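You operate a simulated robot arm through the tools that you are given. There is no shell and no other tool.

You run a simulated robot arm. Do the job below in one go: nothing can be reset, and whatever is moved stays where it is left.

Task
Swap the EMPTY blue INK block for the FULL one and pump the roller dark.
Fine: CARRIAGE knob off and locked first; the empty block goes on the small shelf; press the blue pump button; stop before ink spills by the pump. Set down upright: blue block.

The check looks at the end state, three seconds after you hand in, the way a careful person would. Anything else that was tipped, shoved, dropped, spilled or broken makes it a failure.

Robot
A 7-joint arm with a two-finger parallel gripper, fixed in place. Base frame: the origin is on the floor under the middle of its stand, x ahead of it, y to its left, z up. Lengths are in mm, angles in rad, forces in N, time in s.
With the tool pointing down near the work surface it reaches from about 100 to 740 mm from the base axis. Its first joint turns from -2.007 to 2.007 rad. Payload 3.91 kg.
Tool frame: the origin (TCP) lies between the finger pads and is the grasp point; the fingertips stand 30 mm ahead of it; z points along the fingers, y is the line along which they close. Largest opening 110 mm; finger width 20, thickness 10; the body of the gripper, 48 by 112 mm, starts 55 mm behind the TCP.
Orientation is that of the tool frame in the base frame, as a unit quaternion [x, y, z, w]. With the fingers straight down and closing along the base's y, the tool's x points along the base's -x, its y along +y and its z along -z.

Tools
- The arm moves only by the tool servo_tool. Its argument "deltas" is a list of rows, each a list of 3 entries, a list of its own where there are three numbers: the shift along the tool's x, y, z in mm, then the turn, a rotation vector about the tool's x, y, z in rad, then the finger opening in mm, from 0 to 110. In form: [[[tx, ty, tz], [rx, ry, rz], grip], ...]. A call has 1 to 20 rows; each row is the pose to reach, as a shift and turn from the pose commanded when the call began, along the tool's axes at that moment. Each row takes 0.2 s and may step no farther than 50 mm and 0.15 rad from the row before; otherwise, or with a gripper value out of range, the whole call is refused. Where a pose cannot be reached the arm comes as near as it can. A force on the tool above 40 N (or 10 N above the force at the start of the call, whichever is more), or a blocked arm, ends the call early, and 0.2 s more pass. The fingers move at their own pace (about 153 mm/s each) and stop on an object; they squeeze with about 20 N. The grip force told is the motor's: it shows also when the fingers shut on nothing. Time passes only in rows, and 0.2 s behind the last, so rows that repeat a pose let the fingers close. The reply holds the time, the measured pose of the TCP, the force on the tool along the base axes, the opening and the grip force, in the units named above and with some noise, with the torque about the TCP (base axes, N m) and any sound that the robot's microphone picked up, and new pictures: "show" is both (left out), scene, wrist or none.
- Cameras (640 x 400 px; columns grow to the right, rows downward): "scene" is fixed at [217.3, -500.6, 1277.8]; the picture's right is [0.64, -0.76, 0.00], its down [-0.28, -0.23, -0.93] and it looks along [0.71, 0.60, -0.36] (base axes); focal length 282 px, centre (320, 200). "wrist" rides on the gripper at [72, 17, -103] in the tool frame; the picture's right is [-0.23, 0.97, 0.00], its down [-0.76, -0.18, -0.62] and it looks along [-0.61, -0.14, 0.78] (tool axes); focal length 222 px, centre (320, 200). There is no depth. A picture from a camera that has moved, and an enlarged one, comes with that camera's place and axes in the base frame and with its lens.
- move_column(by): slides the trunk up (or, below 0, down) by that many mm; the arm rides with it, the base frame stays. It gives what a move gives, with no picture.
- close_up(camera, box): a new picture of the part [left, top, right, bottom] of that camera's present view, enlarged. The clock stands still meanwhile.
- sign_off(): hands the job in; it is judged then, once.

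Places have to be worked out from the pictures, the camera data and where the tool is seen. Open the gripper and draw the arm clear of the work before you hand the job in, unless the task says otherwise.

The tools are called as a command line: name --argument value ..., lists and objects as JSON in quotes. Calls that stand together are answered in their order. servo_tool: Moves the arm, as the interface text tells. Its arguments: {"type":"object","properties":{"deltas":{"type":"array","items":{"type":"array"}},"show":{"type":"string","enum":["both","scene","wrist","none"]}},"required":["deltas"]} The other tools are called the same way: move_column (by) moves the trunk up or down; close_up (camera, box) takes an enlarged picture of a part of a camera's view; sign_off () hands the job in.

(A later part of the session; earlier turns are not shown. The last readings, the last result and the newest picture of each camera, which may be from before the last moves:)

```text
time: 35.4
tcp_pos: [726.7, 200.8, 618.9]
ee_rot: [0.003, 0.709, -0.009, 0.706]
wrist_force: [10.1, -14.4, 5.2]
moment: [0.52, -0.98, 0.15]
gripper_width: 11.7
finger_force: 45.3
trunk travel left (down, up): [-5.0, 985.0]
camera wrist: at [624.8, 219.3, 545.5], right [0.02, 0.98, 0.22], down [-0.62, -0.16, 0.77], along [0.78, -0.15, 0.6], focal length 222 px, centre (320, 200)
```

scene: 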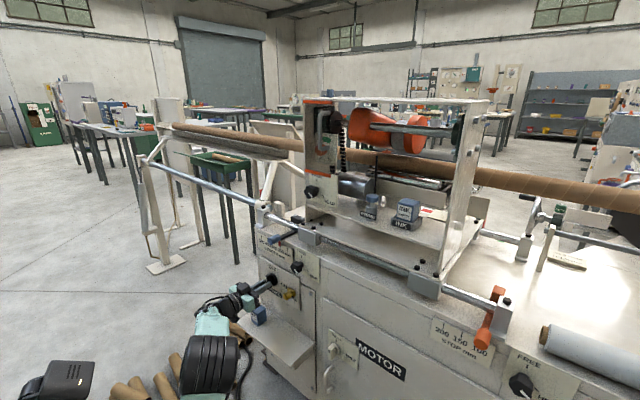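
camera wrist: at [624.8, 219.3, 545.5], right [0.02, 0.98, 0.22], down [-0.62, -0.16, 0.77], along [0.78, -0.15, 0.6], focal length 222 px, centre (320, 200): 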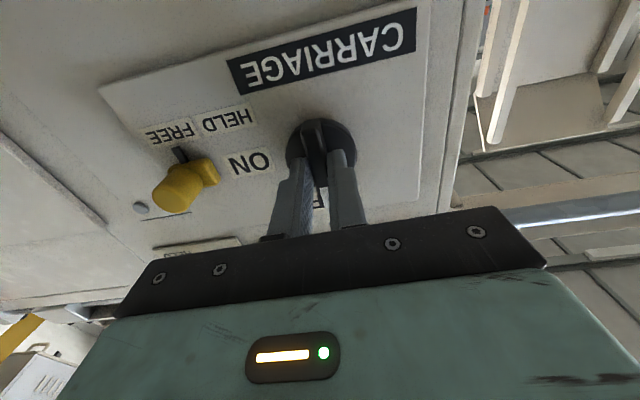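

The bar is now vertical with the mark toward OFF. I release and back off straight to inspect it.

servo_tool --deltas '[[[0, 0, 0], [0, 0, 0], 40], [[0, 0, 0], [0, 0, 0], 60], [[0, 0, -15], [0, 0, 0], 60], [[0, 0, -35], [0, 0, 0], 60], [[0, 0, -60], [0, 0, 0], 60]]'

close_up --camera "wrist" --box '[120, 30, 440, 230]'

close_up --camera "scene" --box '[230, 250, 330, 330]'

```text
time: 36.6
tcp_pos: [668.4, 202.6, 615.5]
ee_rot: [0.002, 0.709, -0.008, 0.705]
wrist_force: [-0.4, -0.2, 0.0]
moment: [-0.01, 0.01, -0.01]
gripper_width: 59.7
finger_force: 0.0
trunk travel left (down, up): [-5.0, 985.0]
camera wrist: at [564.6, 221.3, 544.7], right [0.02, 0.98, 0.22], down [-0.62, -0.16, 0.77], along [0.78, -0.15, 0.6], focal length 222 px, centre (320, 200)
```

scene: 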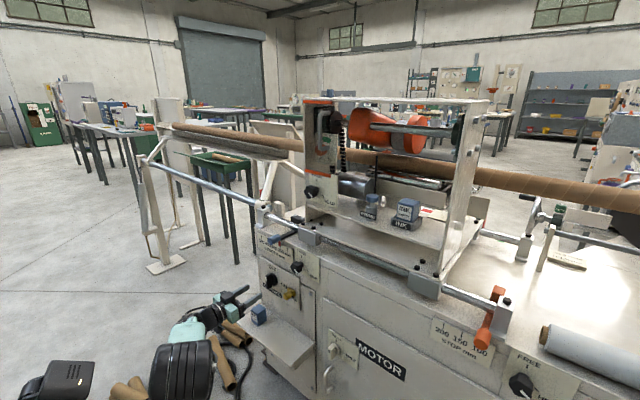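
wrist: 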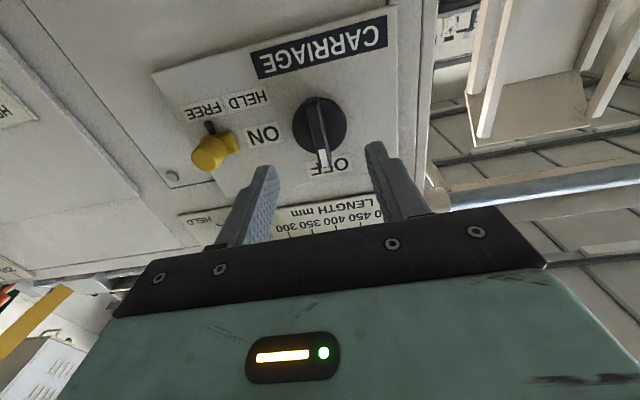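

```text
2.00 times, centred on (280, 130) of wrist
camera zoom: at [564.6, 221.3, 544.7], right [0.02, 0.98, 0.22], down [-0.62, -0.16, 0.77], along [0.78, -0.15, 0.6], focal length 444 px, centre (400, 340)
```

zoom: 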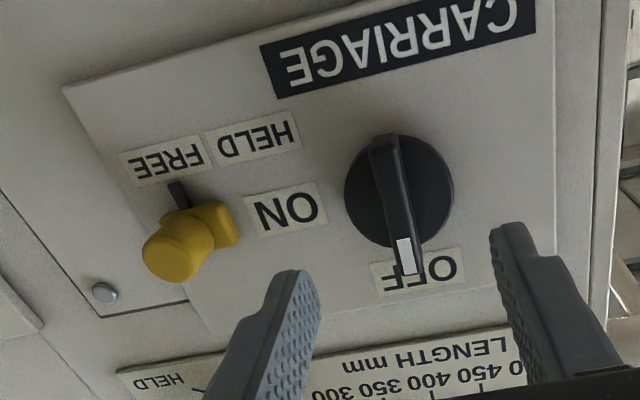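

```text
5.00 times, centred on (280, 290) of scene
camera zoom: at [217.3, -500.6, 1277.8], right [0.64, -0.76, 0.0], down [-0.28, -0.23, -0.93], along [0.71, 0.6, -0.36], focal length 1410 px, centre (520, -250)
```

zoom: 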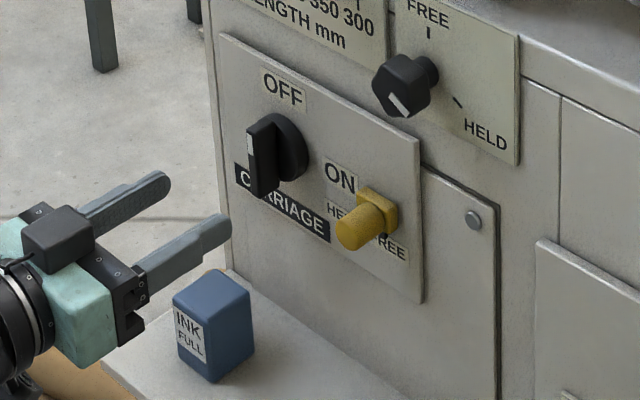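

The knob now points at OFF. Next the yellow slide lock: I move over in front of it at about (744, 96, 615).

servo_tool --deltas '[[[0, -30, 0], [0, 0, 0], 60], [[0, -60, 0], [0, 0, 0], 60], [[0, -90, 0], [0, 0, 0], 60], [[0, -106, 0], [0, 0, 0], 60], [[0, -106, 20], [0, 0, 0], 60], [[0, -106, 40], [0, 0, 0], 60]]'

close_up --camera "wrist" --box '[160, 30, 480, 230]'

close_up --camera "scene" --box '[230, 250, 330, 330]'

```text
time: 38.0
tcp_pos: [706.4, 96.9, 618.9]
ee_rot: [0.002, 0.709, -0.007, 0.705]
wrist_force: [-0.2, 0.2, -0.2]
moment: [0.0, -0.01, -0.05]
gripper_width: 60.2
finger_force: 0.0
trunk travel left (down, up): [-5.0, 985.0]
camera wrist: at [603.0, 114.2, 545.8], right [0.01, 0.98, 0.22], down [-0.62, -0.16, 0.77], along [0.78, -0.15, 0.6], focal length 222 px, centre (320, 200)
```

scene: 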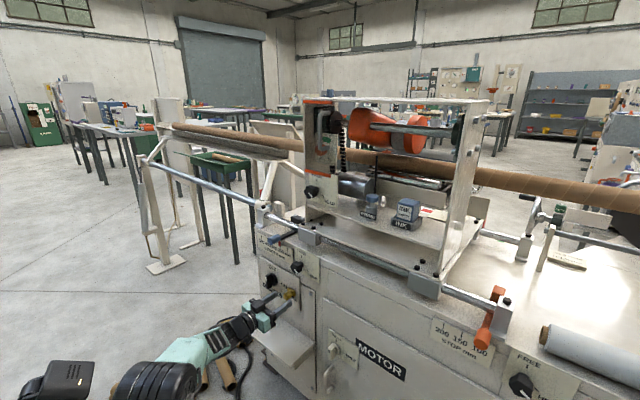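
wrist: 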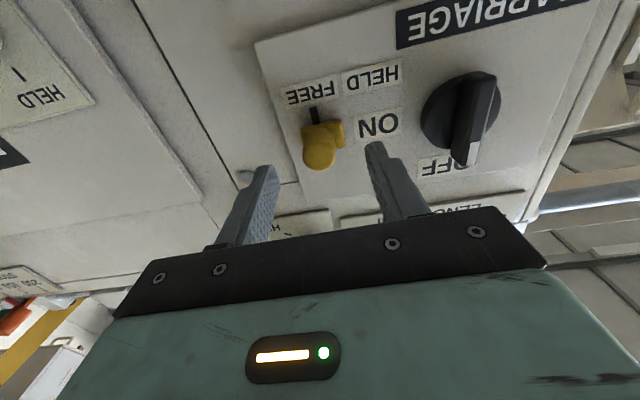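

```text
2.00 times, centred on (320, 130) of wrist
camera zoom: at [603.0, 114.2, 545.8], right [0.01, 0.98, 0.22], down [-0.62, -0.16, 0.77], along [0.78, -0.15, 0.6], focal length 444 px, centre (320, 340)
```

zoom: 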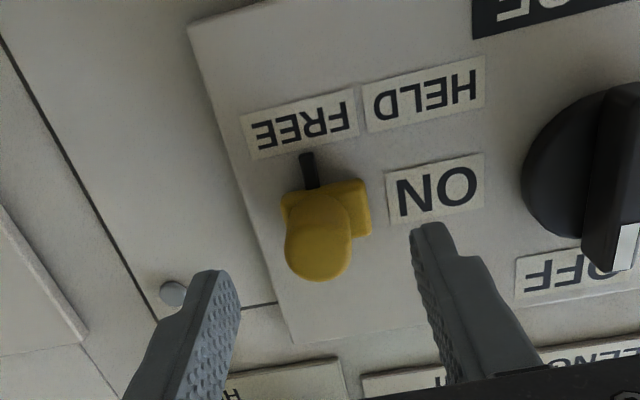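

```text
5.00 times, centred on (280, 290) of scene
camera zoom: at [217.3, -500.6, 1277.8], right [0.64, -0.76, 0.0], down [-0.28, -0.23, -0.93], along [0.71, 0.6, -0.36], focal length 1410 px, centre (520, -250)
```

zoom: 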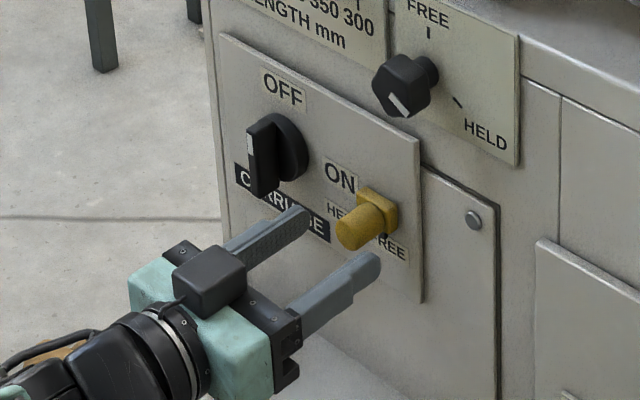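

Fingers bracket the yellow grip. I advance 25 mm and close on it.

servo_tool --deltas '[[[2, -1, 12], [0, 0, 0], 60], [[4, -1, 25], [0, 0, 0], 60], [[4, -1, 25], [0, 0, 0], 40], [[4, -1, 25], [0, 0, 0], 15], [[4, -1, 25], [0, 0, 0], 15], [[4, -1, 25], [0, 0, 0], 15]]'

close_up --camera "scene" --box '[230, 250, 330, 330]'

```text
time: 39.4
tcp_pos: [731.5, 95.8, 613.7]
ee_rot: [0.001, 0.709, -0.007, 0.705]
wrist_force: [8.3, 6.8, 0.3]
moment: [-0.02, 0.0, 0.95]
gripper_width: 22.6
finger_force: 44.9
trunk travel left (down, up): [-5.0, 985.0]
camera wrist: at [628.2, 113.1, 541.3], right [0.01, 0.98, 0.22], down [-0.62, -0.16, 0.77], along [0.78, -0.15, 0.6], focal length 222 px, centre (320, 200)
```

scene: 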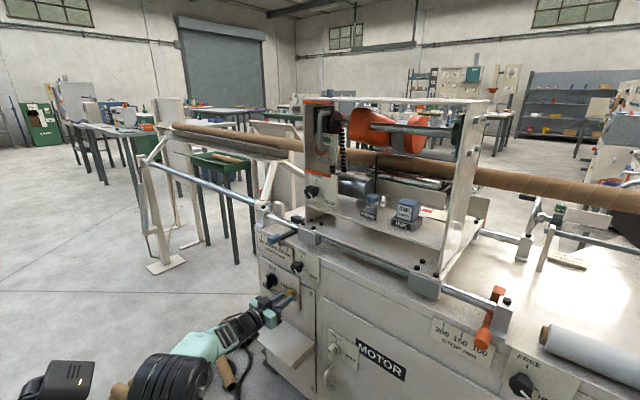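
wrist: 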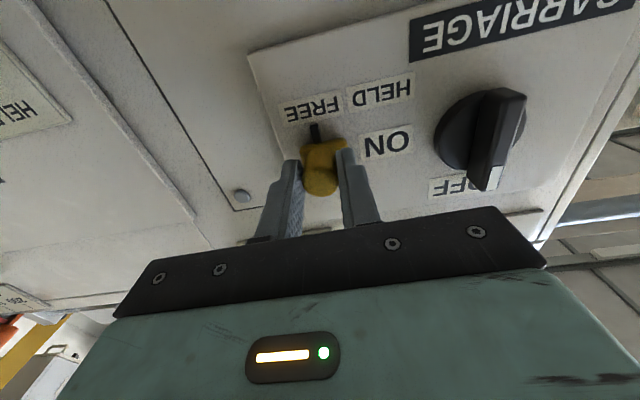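

```text
5.00 times, centred on (280, 290) of scene
camera zoom: at [217.3, -500.6, 1277.8], right [0.64, -0.76, 0.0], down [-0.28, -0.23, -0.93], along [0.71, 0.6, -0.36], focal length 1410 px, centre (520, -250)
```

zoom: 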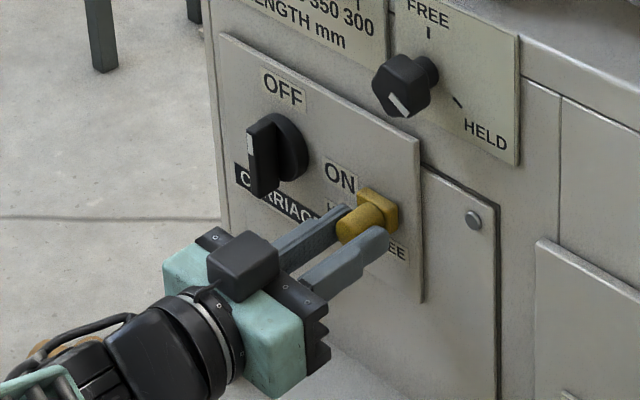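

Gripped the lock grip (22.6 mm). Now I slide it in +y toward HELD, in small steps so that a stop is felt.

servo_tool --deltas '[[[0, 4, 0], [0, 0, 0], 15], [[0, 8, 0], [0, 0, 0], 15], [[0, 12, 0], [0, 0, 0], 15], [[0, 16, 0], [0, 0, 0], 15], [[0, 20, 0], [0, 0, 0], 15], [[0, 24, 0], [0, 0, 0], 15]]'

close_up --camera "wrist" --box '[200, 50, 520, 250]'

```text
time: 40.8
tcp_pos: [731.8, 119.3, 614.0]
ee_rot: [0.002, 0.709, -0.008, 0.705]
wrist_force: [0.6, -0.1, 0.1]
moment: [0.01, 0.02, 0.72]
gripper_width: 23.0
finger_force: 44.8
trunk travel left (down, up): [-5.0, 985.0]
camera wrist: at [628.2, 137.2, 541.3], right [0.01, 0.98, 0.22], down [-0.62, -0.16, 0.77], along [0.78, -0.15, 0.6], focal length 222 px, centre (320, 200)
```

scene: 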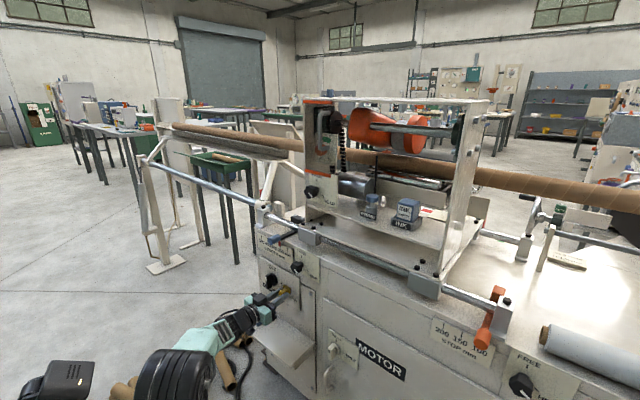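
wrist: 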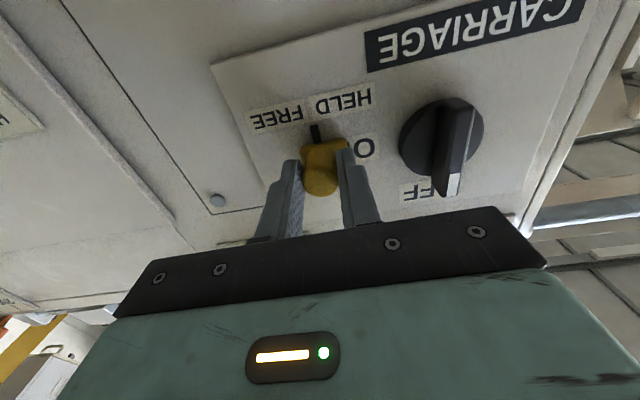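

```text
2.00 times, centred on (360, 150) of wrist
camera zoom: at [628.2, 137.2, 541.3], right [0.01, 0.98, 0.22], down [-0.62, -0.16, 0.77], along [0.78, -0.15, 0.6], focal length 444 px, centre (240, 300)
```

zoom: 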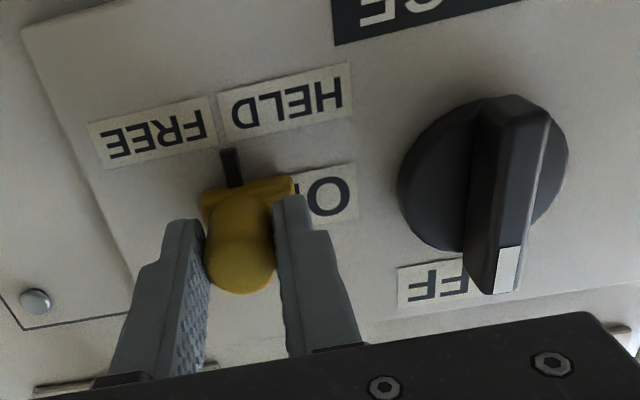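

The lock slides freely; the pointer is now between FREE and HELD. I continue another 20+ mm toward the HELD end stop.

servo_tool --deltas '[[[0, 4, 0], [0, 0, 0], 15], [[0, 8, 0], [0, 0, 0], 15], [[0, 12, 0], [0, 0, 0], 15], [[0, 16, 0], [0, 0, 0], 15], [[0, 19, 0], [0, 0, 0], 15], [[0, 22, 0], [0, 0, 0], 15]]'

close_up --camera "wrist" --box '[200, 50, 520, 250]'

```text
time: 42.2
tcp_pos: [730.6, 140.2, 613.5]
ee_rot: [0.002, 0.709, -0.01, 0.705]
wrist_force: [-1.9, -0.9, -0.5]
moment: [0.03, 0.03, 0.78]
gripper_width: 23.1
finger_force: 45.0
trunk travel left (down, up): [-5.0, 985.0]
camera wrist: at [628.2, 158.9, 541.3], right [0.02, 0.98, 0.22], down [-0.62, -0.16, 0.77], along [0.78, -0.15, 0.6], focal length 222 px, centre (320, 200)
```

scene: 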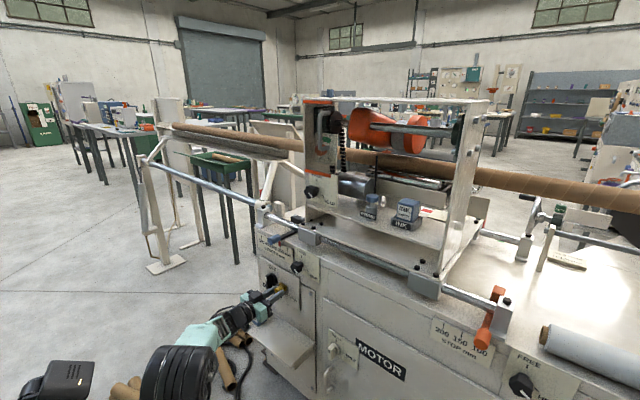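
wrist: 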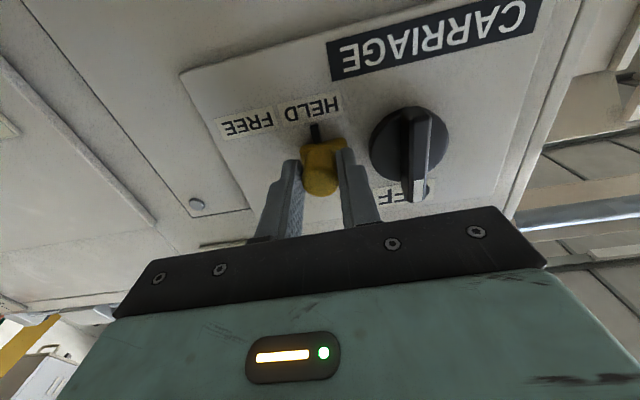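

```text
2.00 times, centred on (360, 150) of wrist
camera zoom: at [628.2, 158.9, 541.3], right [0.02, 0.98, 0.22], down [-0.62, -0.16, 0.77], along [0.78, -0.15, 0.6], focal length 444 px, centre (240, 300)
```

zoom: 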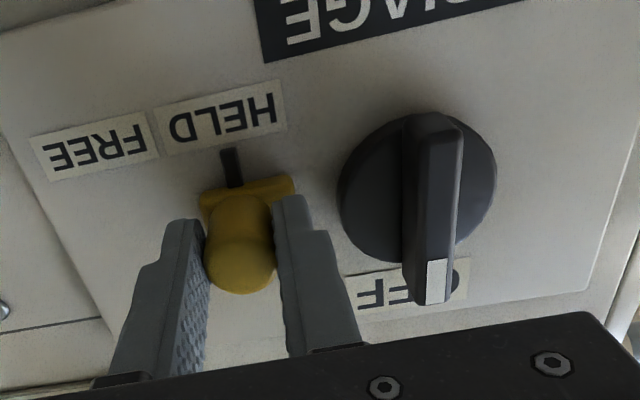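

The pointer is at HELD's middle. I push a few mm more gently to check that it is against its end stop.

servo_tool --deltas '[[[0, 1.5, 0], [0, 0, 0], 15], [[0, 3, 0], [0, 0, 0], 15]]' --show "none"

close_up --camera "wrist" --box '[200, 50, 520, 250]'

```text
time: 42.8
tcp_pos: [732.1, 141.5, 614.6]
ee_rot: [0.004, 0.709, -0.01, 0.705]
wrist_force: [-18.9, -18.3, -1.7]
moment: [0.01, -0.03, 0.31]
gripper_width: 23.4
finger_force: 44.4
trunk travel left (down, up): [-5.0, 985.0]
```

```text
2.00 times, centred on (360, 150) of wrist
camera zoom: at [628.4, 160.1, 541.2], right [0.02, 0.98, 0.22], down [-0.62, -0.16, 0.77], along [0.78, -0.15, 0.6], focal length 444 px, centre (240, 300)
```

zoom: 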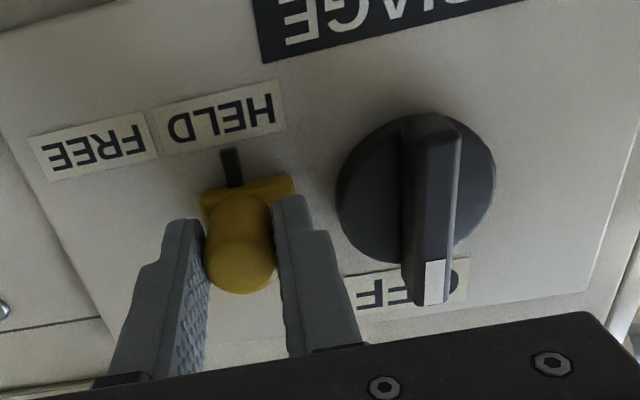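

The stop is felt (−18 N): the lock is at HELD. I release just enough and retreat, then inspect.

servo_tool --deltas '[[[0, -2, 0], [0, 0, 0], 15], [[0, -2, 0], [0, 0, 0], 36], [[0, -2, 0], [0, 0, 0], 36], [[0, -2, -20], [0, 0, 0], 36], [[0, -2, -50], [0, 0, 0], 36], [[0, -2, -90], [0, 0, 0], 60]]'

close_up --camera "wrist" --box '[160, 30, 480, 230]'

close_up --camera "scene" --box '[230, 250, 330, 350]'

```text
time: 44.2
tcp_pos: [641.0, 142.4, 614.1]
ee_rot: [0.002, 0.709, -0.008, 0.705]
wrist_force: [0.5, -0.6, 0.5]
moment: [0.02, 0.0, -0.02]
gripper_width: 59.9
finger_force: 0.1
trunk travel left (down, up): [-5.0, 985.0]
camera wrist: at [537.7, 160.7, 541.7], right [0.01, 0.98, 0.22], down [-0.62, -0.16, 0.77], along [0.78, -0.15, 0.6], focal length 222 px, centre (320, 200)
```

scene: 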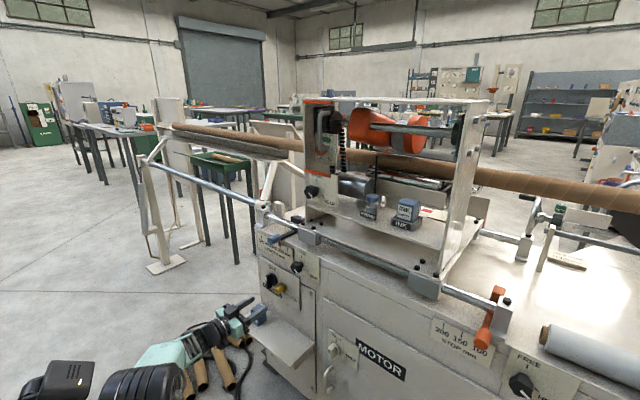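
wrist: 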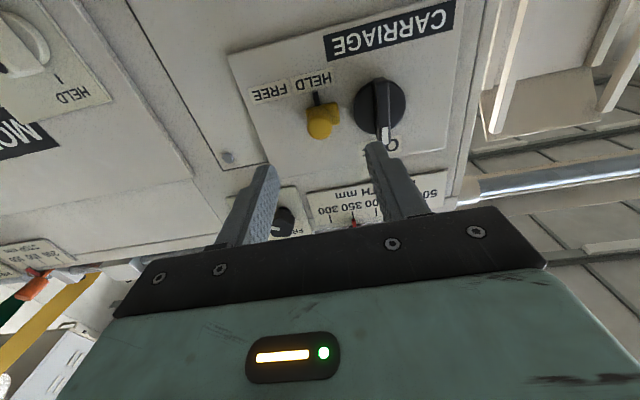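

```text
2.00 times, centred on (320, 130) of wrist
camera zoom: at [537.7, 160.7, 541.7], right [0.01, 0.98, 0.22], down [-0.62, -0.16, 0.77], along [0.78, -0.15, 0.6], focal length 444 px, centre (320, 340)
```

zoom: 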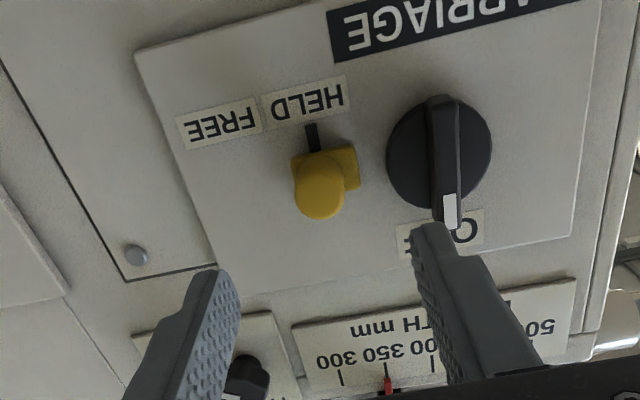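

```text
4.00 times, centred on (280, 300) of scene
camera zoom: at [217.3, -500.6, 1277.8], right [0.64, -0.76, 0.0], down [-0.28, -0.23, -0.93], along [0.71, 0.6, -0.36], focal length 1128 px, centre (480, -200)
```

zoom: 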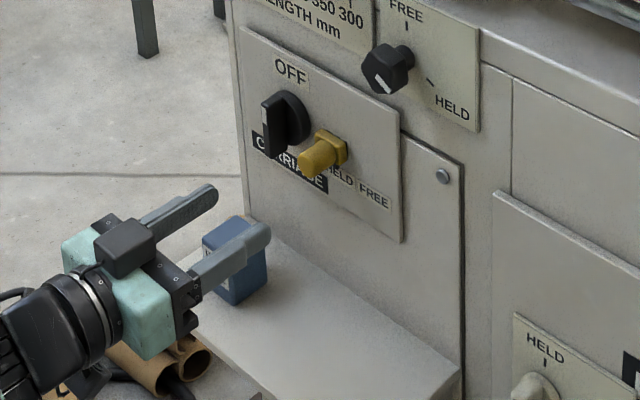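

CARRIAGE is OFF and the lock is at HELD. Next, the EMPTY block: I raise the trunk by 475 mm well in front of the machine.

servo_tool --deltas '[[[0, -20, -20], [0, 0, 0], 60], [[0, -40, -30], [0, 0, 0], 60]]' --show "none"

move_column --by 475

```text
time: 44.8
tcp_pos: [610.7, 104.1, 615.1]
ee_rot: [0.003, 0.709, -0.009, 0.705]
wrist_force: [0.8, 0.0, -0.2]
moment: [0.0, -0.01, -0.01]
gripper_width: 59.9
finger_force: 0.2
trunk travel left (down, up): [-5.0, 985.0]
```

```text
refused: 475 is not a number from -400 to 400
```

move_column --by 400

move_column --by 75

servo_tool --deltas '[[[0, -40, 0], [0, 0.05, 0], 60], [[5, -80, 0], [0, 0.1, 0], 60], [[10, -120, 0], [0, 0.15, 0], 60], [[15, -160, 0], [0, 0.2, 0], 60], [[20, -200, 0], [0, 0.26, 0], 60], [[25, -240, 10], [0, 0.26, 0], 60], [[30, -280, 20], [0, 0.26, 0], 60], [[35, -310, 30], [0, 0.26, 0], 60], [[40, -330, 40], [0, 0.26, 0], 60]]'

```text
time: 48.6
tcp_pos: [609.9, 103.8, 1015.3]
ee_rot: [0.002, 0.709, -0.009, 0.705]
wrist_force: [0.3, -0.4, -1.2]
moment: [0.01, 0.02, -0.01]
gripper_width: 59.9
finger_force: 0.1
trunk travel left (down, up): [-405.0, 585.0]
```

```text
time: 49.7
tcp_pos: [610.8, 103.4, 1088.8]
ee_rot: [0.002, 0.709, -0.009, 0.705]
wrist_force: [-1.1, -0.5, 0.2]
moment: [-0.02, 0.0, 0.01]
gripper_width: 59.7
finger_force: 0.1
trunk travel left (down, up): [-480.0, 510.0]
```

```text
time: 51.7
tcp_pos: [672.3, -169.3, 1053.7]
ee_rot: [0.008, 0.796, -0.013, 0.605]
wrist_force: [0.2, 0.0, -0.1]
moment: [0.01, -0.01, 0.02]
gripper_width: 59.9
finger_force: 0.0
out of reach, approached as far as the arm can: row 3, 4, 5, 6, 7, 8, 9
trunk travel left (down, up): [-480.0, 510.0]
camera wrist: at [554.7, -149.7, 1011.5], right [0.09, 0.97, 0.21], down [-0.4, -0.16, 0.9], along [0.91, -0.16, 0.38], focal length 222 px, centre (320, 200)
```

scene: 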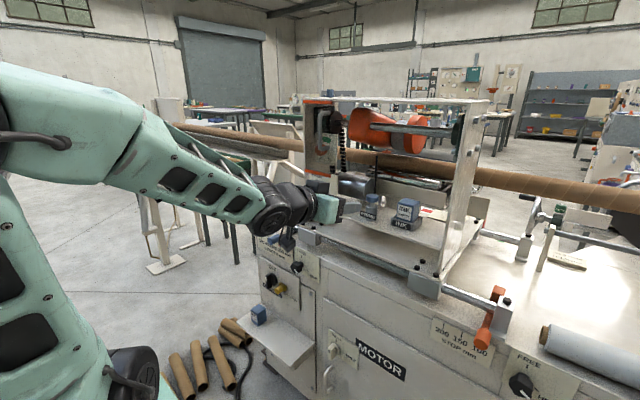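
wrist: 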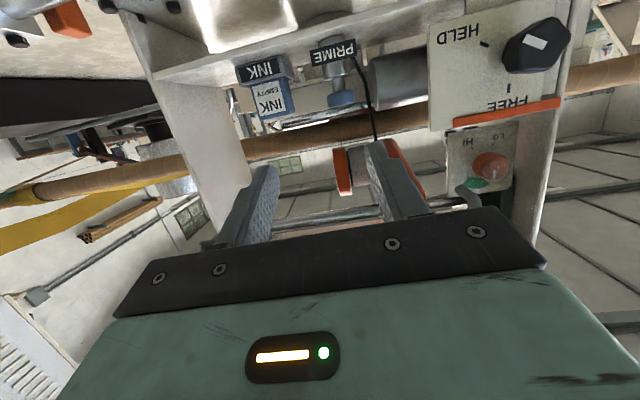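

The pose came out at (672, −169, 1054), pitched about 15° down. I can see the tray well; let me enlarge to refine the EMPTY block's position.

close_up --camera "wrist" --box '[220, 30, 400, 140]'

close_up --camera "scene" --box '[340, 180, 440, 250]'

```text
3.56 times, centred on (310, 85) of wrist
camera zoom: at [554.7, -149.7, 1011.5], right [0.09, 0.97, 0.21], down [-0.4, -0.16, 0.9], along [0.91, -0.16, 0.38], focal length 790 px, centre (356, 609)
```

zoom: 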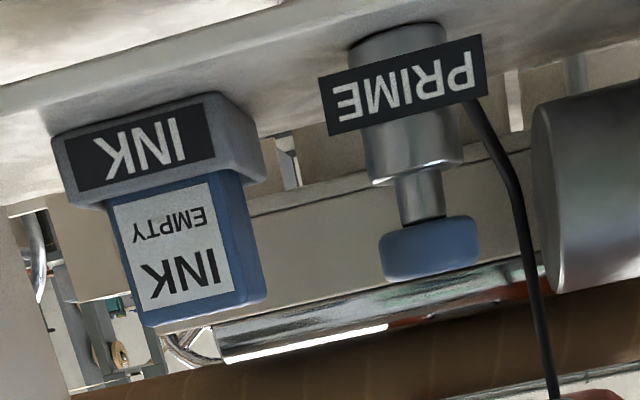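

```text
5.71 times, centred on (390, 215) of scene
camera zoom: at [217.3, -500.6, 1277.8], right [0.64, -0.76, 0.0], down [-0.28, -0.23, -0.93], along [0.71, 0.6, -0.36], focal length 1612 px, centre (-80, 114)
```

zoom: 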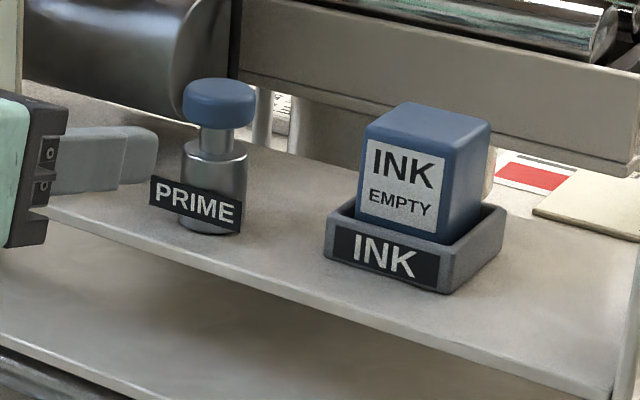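

The EMPTY block's front face is near x≈860, centre y≈−237, top z≈1012; the tray rim is near z≈970. I move in front of it with a small yaw correction.

servo_tool --deltas '[[[6, -13, 20], [-0.006, 0, -0.002], 60], [[12, -26, 40], [-0.012, 0, -0.003], 60], [[17, -39, 60], [-0.018, 0, -0.005], 60], [[23, -52, 80], [-0.024, 0, -0.006], 60], [[28.7, -64.9, 101], [-0.029, 0, -0.008], 60], [[28.7, -64.9, 101], [-0.029, 0, -0.008], 60]]'

```text
time: 53.1
tcp_pos: [756.9, -181.5, 1041.0]
ee_rot: [0.0, 0.801, -0.01, 0.599]
wrist_force: [-0.2, 0.7, -1.3]
moment: [0.0, 0.01, -0.01]
gripper_width: 60.0
finger_force: 0.0
out of reach, approached as far as the arm can: row 1, 2, 3, 4, 5, 6
trunk travel left (down, up): [-480.0, 510.0]
camera wrist: at [638.2, -163.8, 999.8], right [0.08, 0.98, 0.2], down [-0.39, -0.16, 0.91], along [0.92, -0.15, 0.37], focal length 222 px, centre (320, 200)
```

scene: 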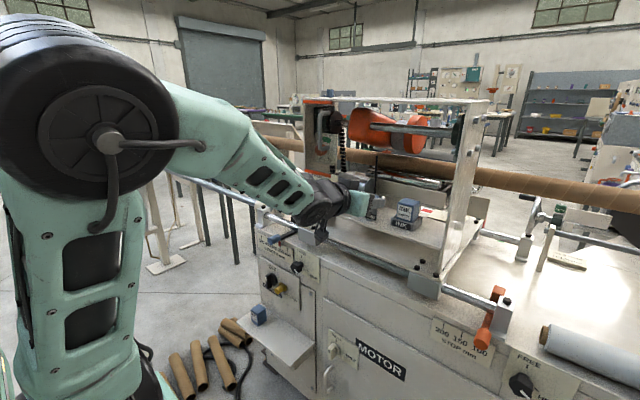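
wrist: 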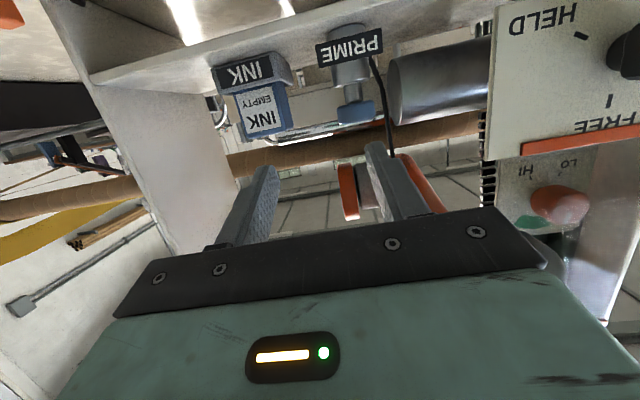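

The arm is limited because the forearm slopes down too steeply here. A lower shoulder worked before for level pointing, so I lower the trunk by 110 mm (path below is free: rail top ≈ 870) and then lift and shift the tool with the arm.

move_column --by -110

servo_tool --deltas '[[[-15, -10, -4], [0, 0, 0], 60], [[-30, -20, -8], [0, 0, 0], 60], [[-45, -30, -12], [0, 0, 0], 60], [[-60, -42, -16], [0, 0, 0], 60], [[-62, -50, -16], [0, 0, 0], 60], [[-62, -56, -16], [0, 0, 0], 60]]'

```text
time: 54.5
tcp_pos: [757.0, -180.7, 931.8]
ee_rot: [0.0, 0.8, -0.01, 0.599]
wrist_force: [1.4, -0.5, -0.3]
moment: [0.01, 0.03, 0.0]
gripper_width: 60.0
finger_force: 0.1
trunk travel left (down, up): [-370.0, 620.0]
```

```text
time: 55.9
tcp_pos: [757.7, -233.5, 997.2]
ee_rot: [0.003, 0.802, -0.014, 0.598]
wrist_force: [-0.4, 0.4, -1.1]
moment: [-0.03, 0.01, 0.02]
gripper_width: 59.8
finger_force: 0.1
out of reach, approached as far as the arm can: row 6
trunk travel left (down, up): [-370.0, 620.0]
camera wrist: at [639.6, -215.1, 956.9], right [0.08, 0.98, 0.2], down [-0.38, -0.15, 0.91], along [0.92, -0.15, 0.36], focal length 222 px, centre (320, 200)
```

scene: 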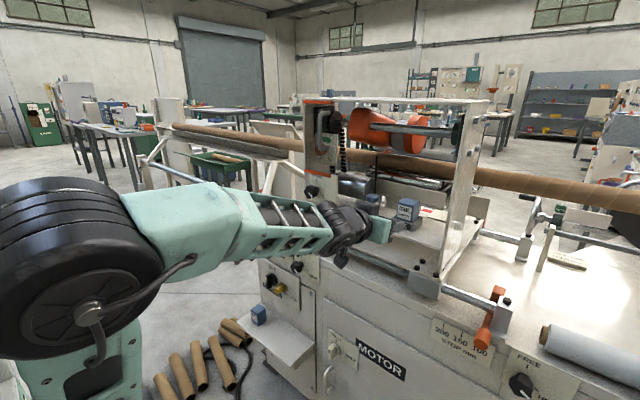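
wrist: 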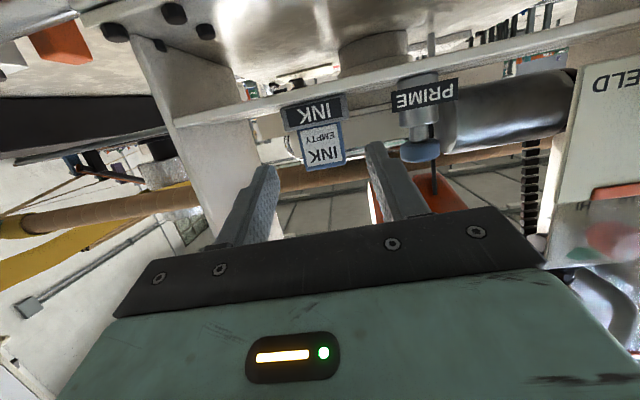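

Now level in front of the block at (758, −233.5, 997). I check alignment before advancing.

close_up --camera "wrist" --box '[220, 70, 480, 240]'

close_up --camera "scene" --box '[320, 170, 460, 270]'

```text
2.35 times, centred on (350, 155) of wrist
camera zoom: at [639.6, -215.1, 956.9], right [0.08, 0.98, 0.2], down [-0.38, -0.15, 0.91], along [0.92, -0.15, 0.36], focal length 523 px, centre (249, 306)
```

zoom: 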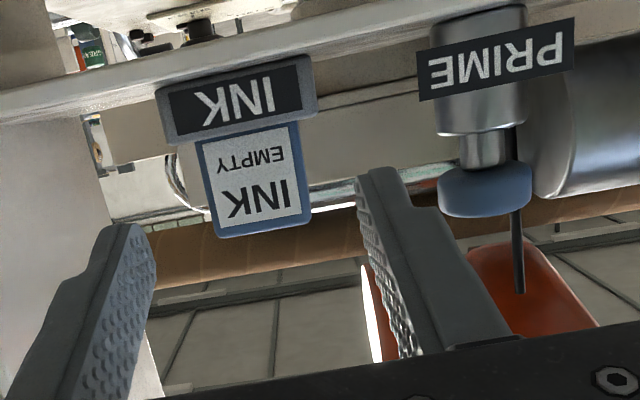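

```text
4.00 times, centred on (390, 220) of scene
camera zoom: at [217.3, -500.6, 1277.8], right [0.64, -0.76, 0.0], down [-0.28, -0.23, -0.93], along [0.71, 0.6, -0.36], focal length 1128 px, centre (40, 120)
```

zoom: 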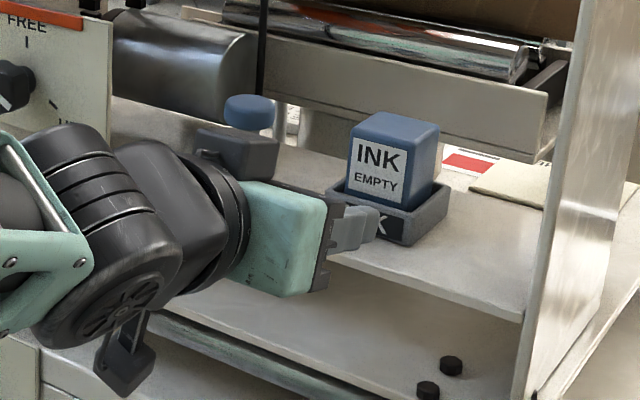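

Block centre is y≈−238.5, well framed by the fingers. I advance halfway, with a small yaw fix.

servo_tool --deltas '[[[-3.8, -0.8, 13.9], [-0.0065, 0, -0.002], 62], [[-7.6, -1.6, 27.7], [-0.013, 0, -0.004], 62], [[-11.4, -2.4, 41.5], [-0.0195, 0, -0.006], 62], [[-15.2, -3.2, 55.4], [-0.026, 0, -0.0077], 62], [[-15.2, -3.2, 55.4], [-0.026, 0, -0.0077], 62]]'

close_up --camera "wrist" --box '[220, 70, 480, 240]'

close_up --camera "scene" --box '[320, 170, 460, 270]'

```text
time: 57.1
tcp_pos: [814.2, -225.8, 1006.6]
ee_rot: [-0.007, 0.802, -0.007, 0.597]
wrist_force: [-0.4, 0.9, -0.8]
moment: [-0.01, -0.01, 0.04]
gripper_width: 62.0
finger_force: 0.1
out of reach, approached as far as the arm can: row 2, 3, 4, 5
trunk travel left (down, up): [-370.0, 620.0]
camera wrist: at [694.1, -210.4, 966.0], right [0.06, 0.98, 0.2], down [-0.38, -0.16, 0.91], along [0.92, -0.13, 0.36], focal length 222 px, centre (320, 200)
```

scene: 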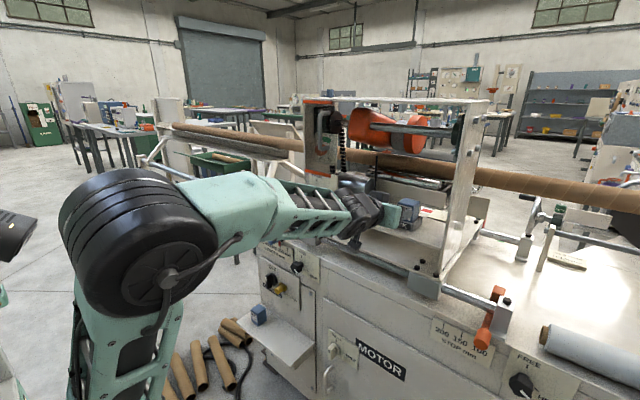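
wrist: 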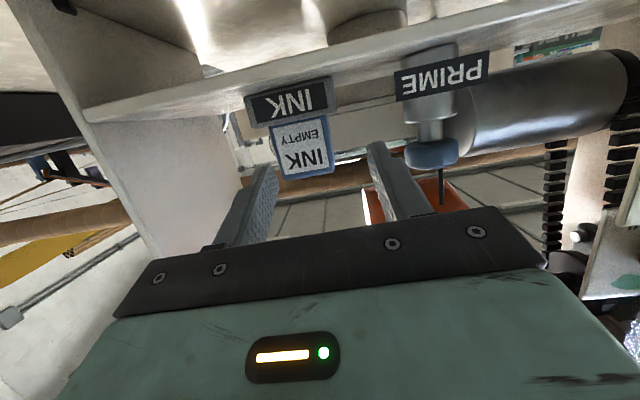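

```text
2.35 times, centred on (350, 155) of wrist
camera zoom: at [694.1, -210.4, 966.0], right [0.06, 0.98, 0.2], down [-0.38, -0.16, 0.91], along [0.92, -0.13, 0.36], focal length 523 px, centre (249, 306)
```

zoom: 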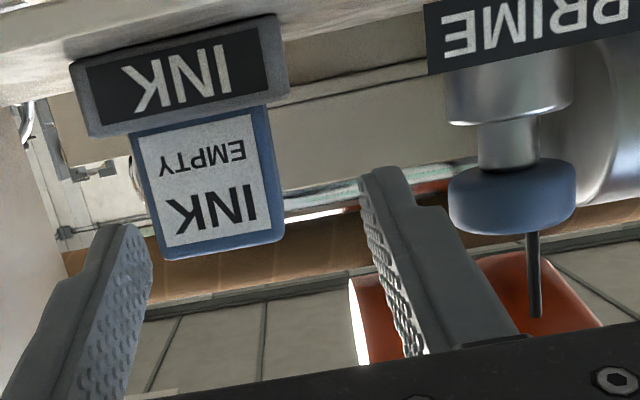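

```text
4.00 times, centred on (390, 220) of scene
camera zoom: at [217.3, -500.6, 1277.8], right [0.64, -0.76, 0.0], down [-0.28, -0.23, -0.93], along [0.71, 0.6, -0.36], focal length 1128 px, centre (40, 120)
```

zoom: 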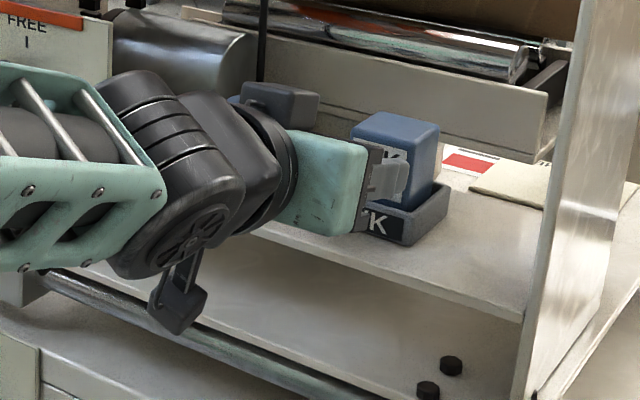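

The tool is nearly in line with the forearm there (wrist singularity), which pushed y and z off. I back up a bit and pitch the tool to about 45° down so the wrist has bend to work with.

servo_tool --deltas '[[[-4.7, -3.1, -10.3], [0, 0.125, 0], 62], [[-9.4, -6.2, -20.5], [0, 0.25, 0], 62], [[-14.1, -9.4, -30.8], [0, 0.375, 0], 62], [[-18.8, -12.5, -41.1], [0, 0.5, 0], 62], [[-18.8, -12.5, -41.1], [0, 0.5, 0], 62]]'

```text
time: 58.3
tcp_pos: [736.2, -254.8, 1020.9]
ee_rot: [-0.009, 0.924, -0.005, 0.383]
wrist_force: [-0.3, -0.1, 0.3]
moment: [-0.02, -0.02, -0.03]
gripper_width: 62.1
finger_force: 0.1
out of reach, approached as far as the arm can: row 2, 3, 4, 5
trunk travel left (down, up): [-370.0, 620.0]
camera wrist: at [611.4, -238.9, 1042.3], right [0.15, 0.98, 0.15], down [0.1, -0.16, 0.98], along [0.98, -0.13, -0.12], focal length 222 px, centre (320, 200)
```

scene: 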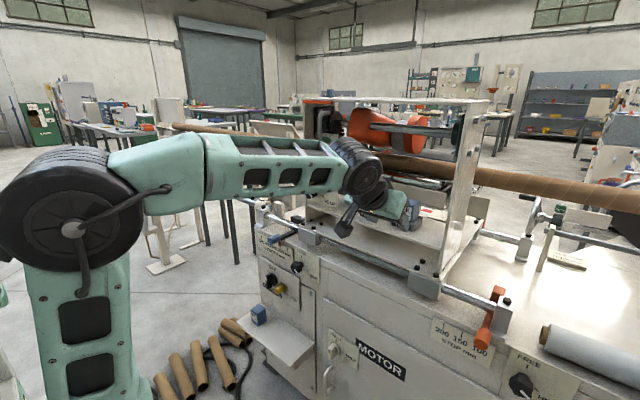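
wrist: 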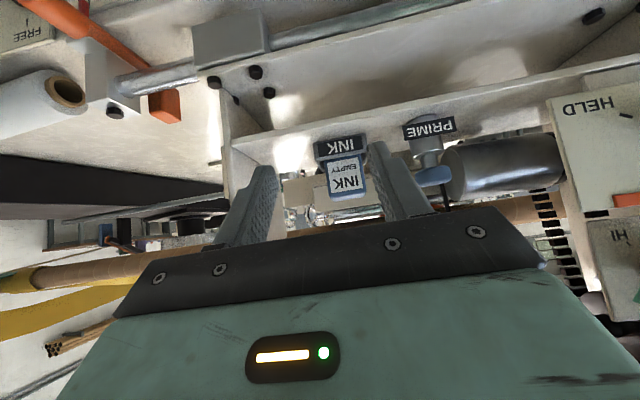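

The arm seems limited in how far its upper arm leans forward, so the shoulder should be lower still to let the forearm reach out flat. I back off to be safe, lower the trunk 130 mm, then raise the tool with the arm.

servo_tool --deltas '[[[0, 4, -20], [0, 0, 0], 62], [[0, 8, -40], [0, 0, 0], 62], [[0, 12, -60], [0, 0, 0], 62]]' --show "none"

move_column --by -130

servo_tool --deltas '[[[-16, 0, -6], [0, -0.05, 0], 62], [[-32, 0, -10], [0, -0.1, 0], 62], [[-48, 0, -10], [0, -0.15, 0], 62], [[-64, 0, -10], [0, -0.2, 0], 62], [[-80, 0, -5], [0, -0.25, 0], 62], [[-92, 0, 0], [0, -0.3, 0], 62], [[-104, 0, 8], [0, -0.35, 0], 62]]'

```text
time: 59.1
tcp_pos: [693.5, -243.2, 1061.5]
ee_rot: [-0.01, 0.924, -0.005, 0.383]
wrist_force: [-1.1, 0.3, -0.7]
moment: [0.02, 0.0, 0.04]
gripper_width: 62.0
finger_force: 0.1
trunk travel left (down, up): [-370.0, 620.0]
```

```text
time: 60.7
tcp_pos: [693.7, -243.2, 932.7]
ee_rot: [-0.009, 0.924, -0.005, 0.383]
wrist_force: [0.2, -0.3, 0.3]
moment: [0.03, -0.01, -0.02]
gripper_width: 62.0
finger_force: 0.1
trunk travel left (down, up): [-240.0, 750.0]
```

```text
time: 62.3
tcp_pos: [773.1, -241.1, 1002.0]
ee_rot: [-0.01, 0.843, -0.003, 0.538]
wrist_force: [-0.1, 0.0, -0.3]
moment: [0.03, -0.03, 0.03]
gripper_width: 62.1
finger_force: 0.0
trunk travel left (down, up): [-240.0, 750.0]
camera wrist: at [649.8, -225.5, 977.6], right [0.08, 0.98, 0.19], down [-0.24, -0.17, 0.96], along [0.97, -0.12, 0.22], focal length 222 px, centre (320, 200)
```

scene: 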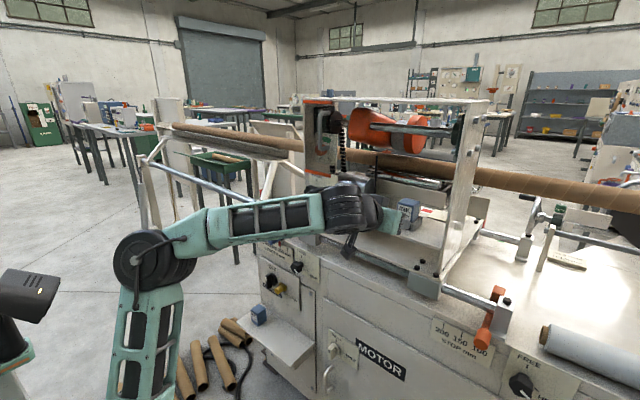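
wrist: 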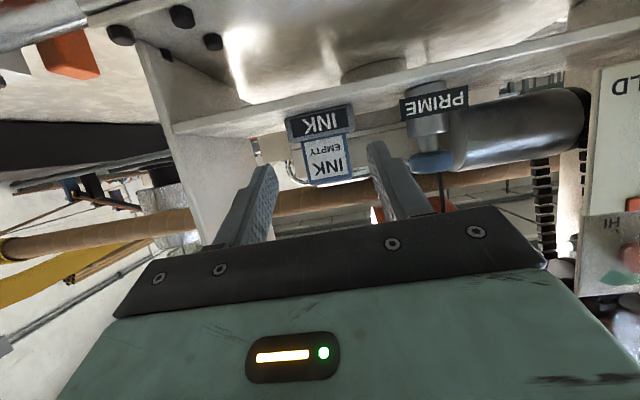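

That posture works with everything in reach: TCP (773, −241, 1002), pitch 25°. I advance until the fingertips just flank the block.

servo_tool --deltas '[[[-6, 0.3, 14.4], [0, 0, 0], 64], [[-12, 0.6, 28.7], [0, 0, 0], 64], [[-18, 0.8, 43], [0, 0, 0], 64], [[-24, 1, 57], [0, 0, 0], 64]]'

close_up --camera "wrist" --box '[220, 70, 480, 240]'

close_up --camera "scene" --box '[320, 170, 460, 270]'

```text
time: 63.3
tcp_pos: [834.3, -239.4, 998.5]
ee_rot: [-0.01, 0.843, -0.004, 0.537]
wrist_force: [-0.3, -0.1, -0.5]
moment: [0.02, -0.02, 0.01]
gripper_width: 64.3
finger_force: 0.0
trunk travel left (down, up): [-240.0, 750.0]
camera wrist: at [711.1, -224.4, 975.4], right [0.08, 0.98, 0.19], down [-0.24, -0.17, 0.96], along [0.97, -0.13, 0.22], focal length 222 px, centre (320, 200)
```

scene: 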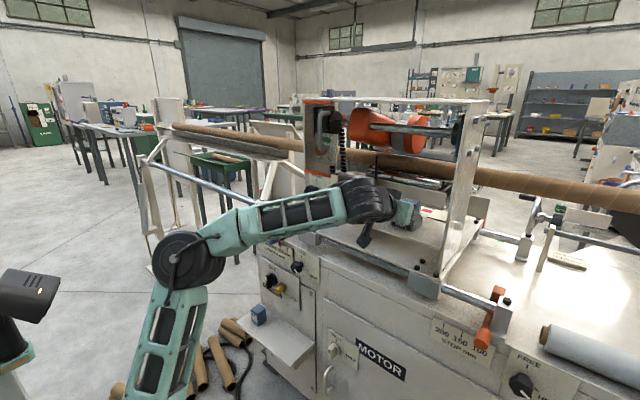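
wrist: 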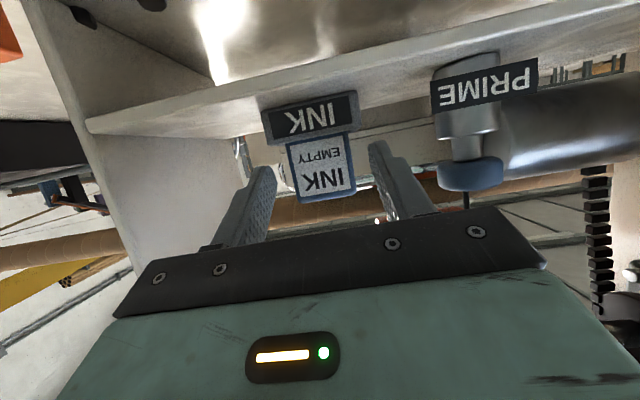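

```text
2.35 times, centred on (350, 155) of wrist
camera zoom: at [711.1, -224.4, 975.4], right [0.08, 0.98, 0.19], down [-0.24, -0.17, 0.96], along [0.97, -0.13, 0.22], focal length 523 px, centre (249, 306)
```

zoom: 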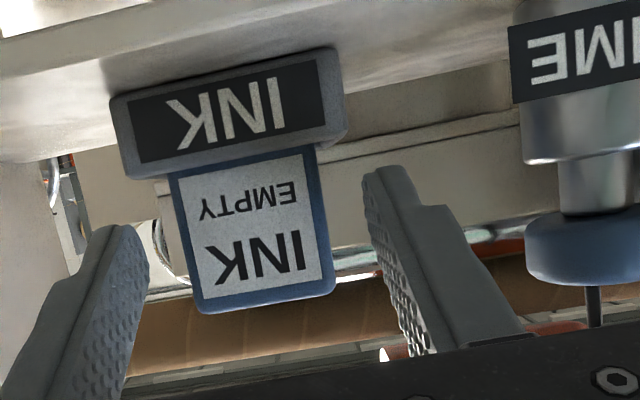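

```text
4.00 times, centred on (390, 220) of scene
camera zoom: at [217.3, -500.6, 1277.8], right [0.64, -0.76, 0.0], down [-0.28, -0.23, -0.93], along [0.71, 0.6, -0.36], focal length 1128 px, centre (40, 120)
```

zoom: 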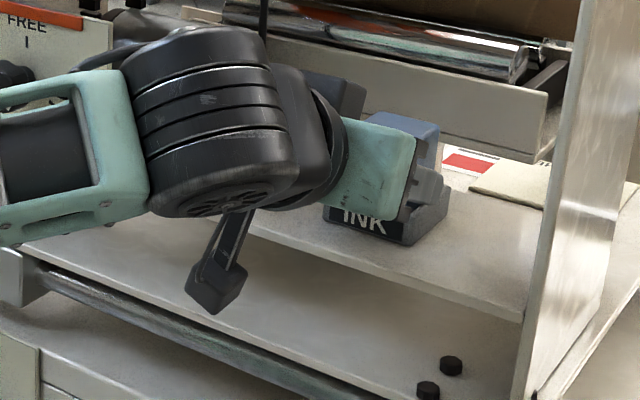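

Fingers flank the block evenly. I advance 24 mm more and close gently.

servo_tool --deltas '[[[-4.5, 0, 11], [0, 0, 0], 64], [[-9.5, 0, 22.5], [0, 0, 0], 64], [[-9.5, 0, 22.5], [0, 0, 0], 50], [[-9.5, 0, 22.5], [0, 0, 0], 42], [[-9.5, 0, 22.5], [0, 0, 0], 35], [[-9.5, 0, 22.5], [0, 0, 0], 35]]'

close_up --camera "wrist" --box '[220, 70, 480, 240]'

```text
time: 64.7
tcp_pos: [858.8, -238.2, 996.6]
ee_rot: [-0.01, 0.844, -0.003, 0.537]
wrist_force: [0.4, -0.1, -0.1]
moment: [0.03, -0.05, 0.0]
gripper_width: 43.8
finger_force: 19.8
trunk travel left (down, up): [-240.0, 750.0]
camera wrist: at [735.5, -223.7, 974.6], right [0.08, 0.98, 0.19], down [-0.24, -0.17, 0.96], along [0.97, -0.12, 0.22], focal length 222 px, centre (320, 200)
```

scene: 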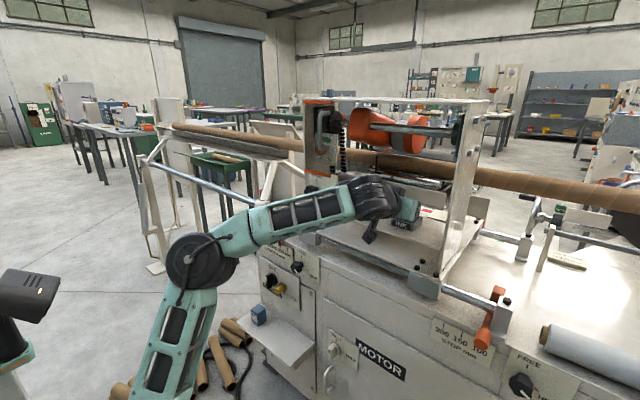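
wrist: 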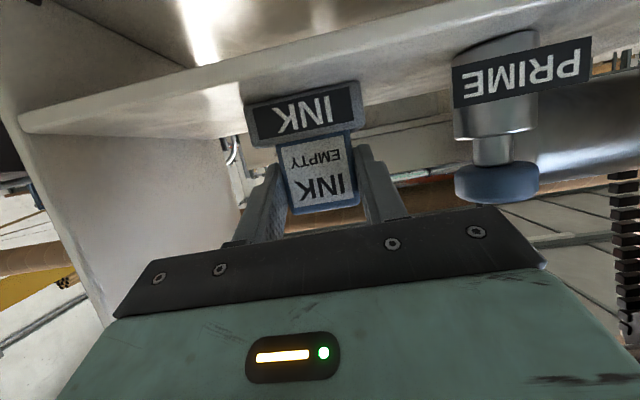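

```text
2.35 times, centred on (350, 155) of wrist
camera zoom: at [735.5, -223.7, 974.6], right [0.08, 0.98, 0.19], down [-0.24, -0.17, 0.96], along [0.97, -0.12, 0.22], focal length 523 px, centre (249, 306)
```

zoom: 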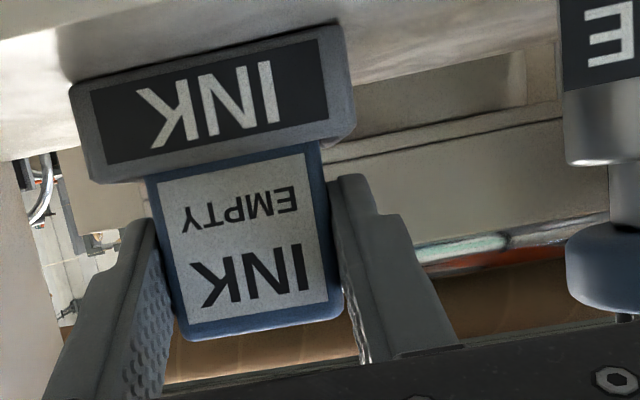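

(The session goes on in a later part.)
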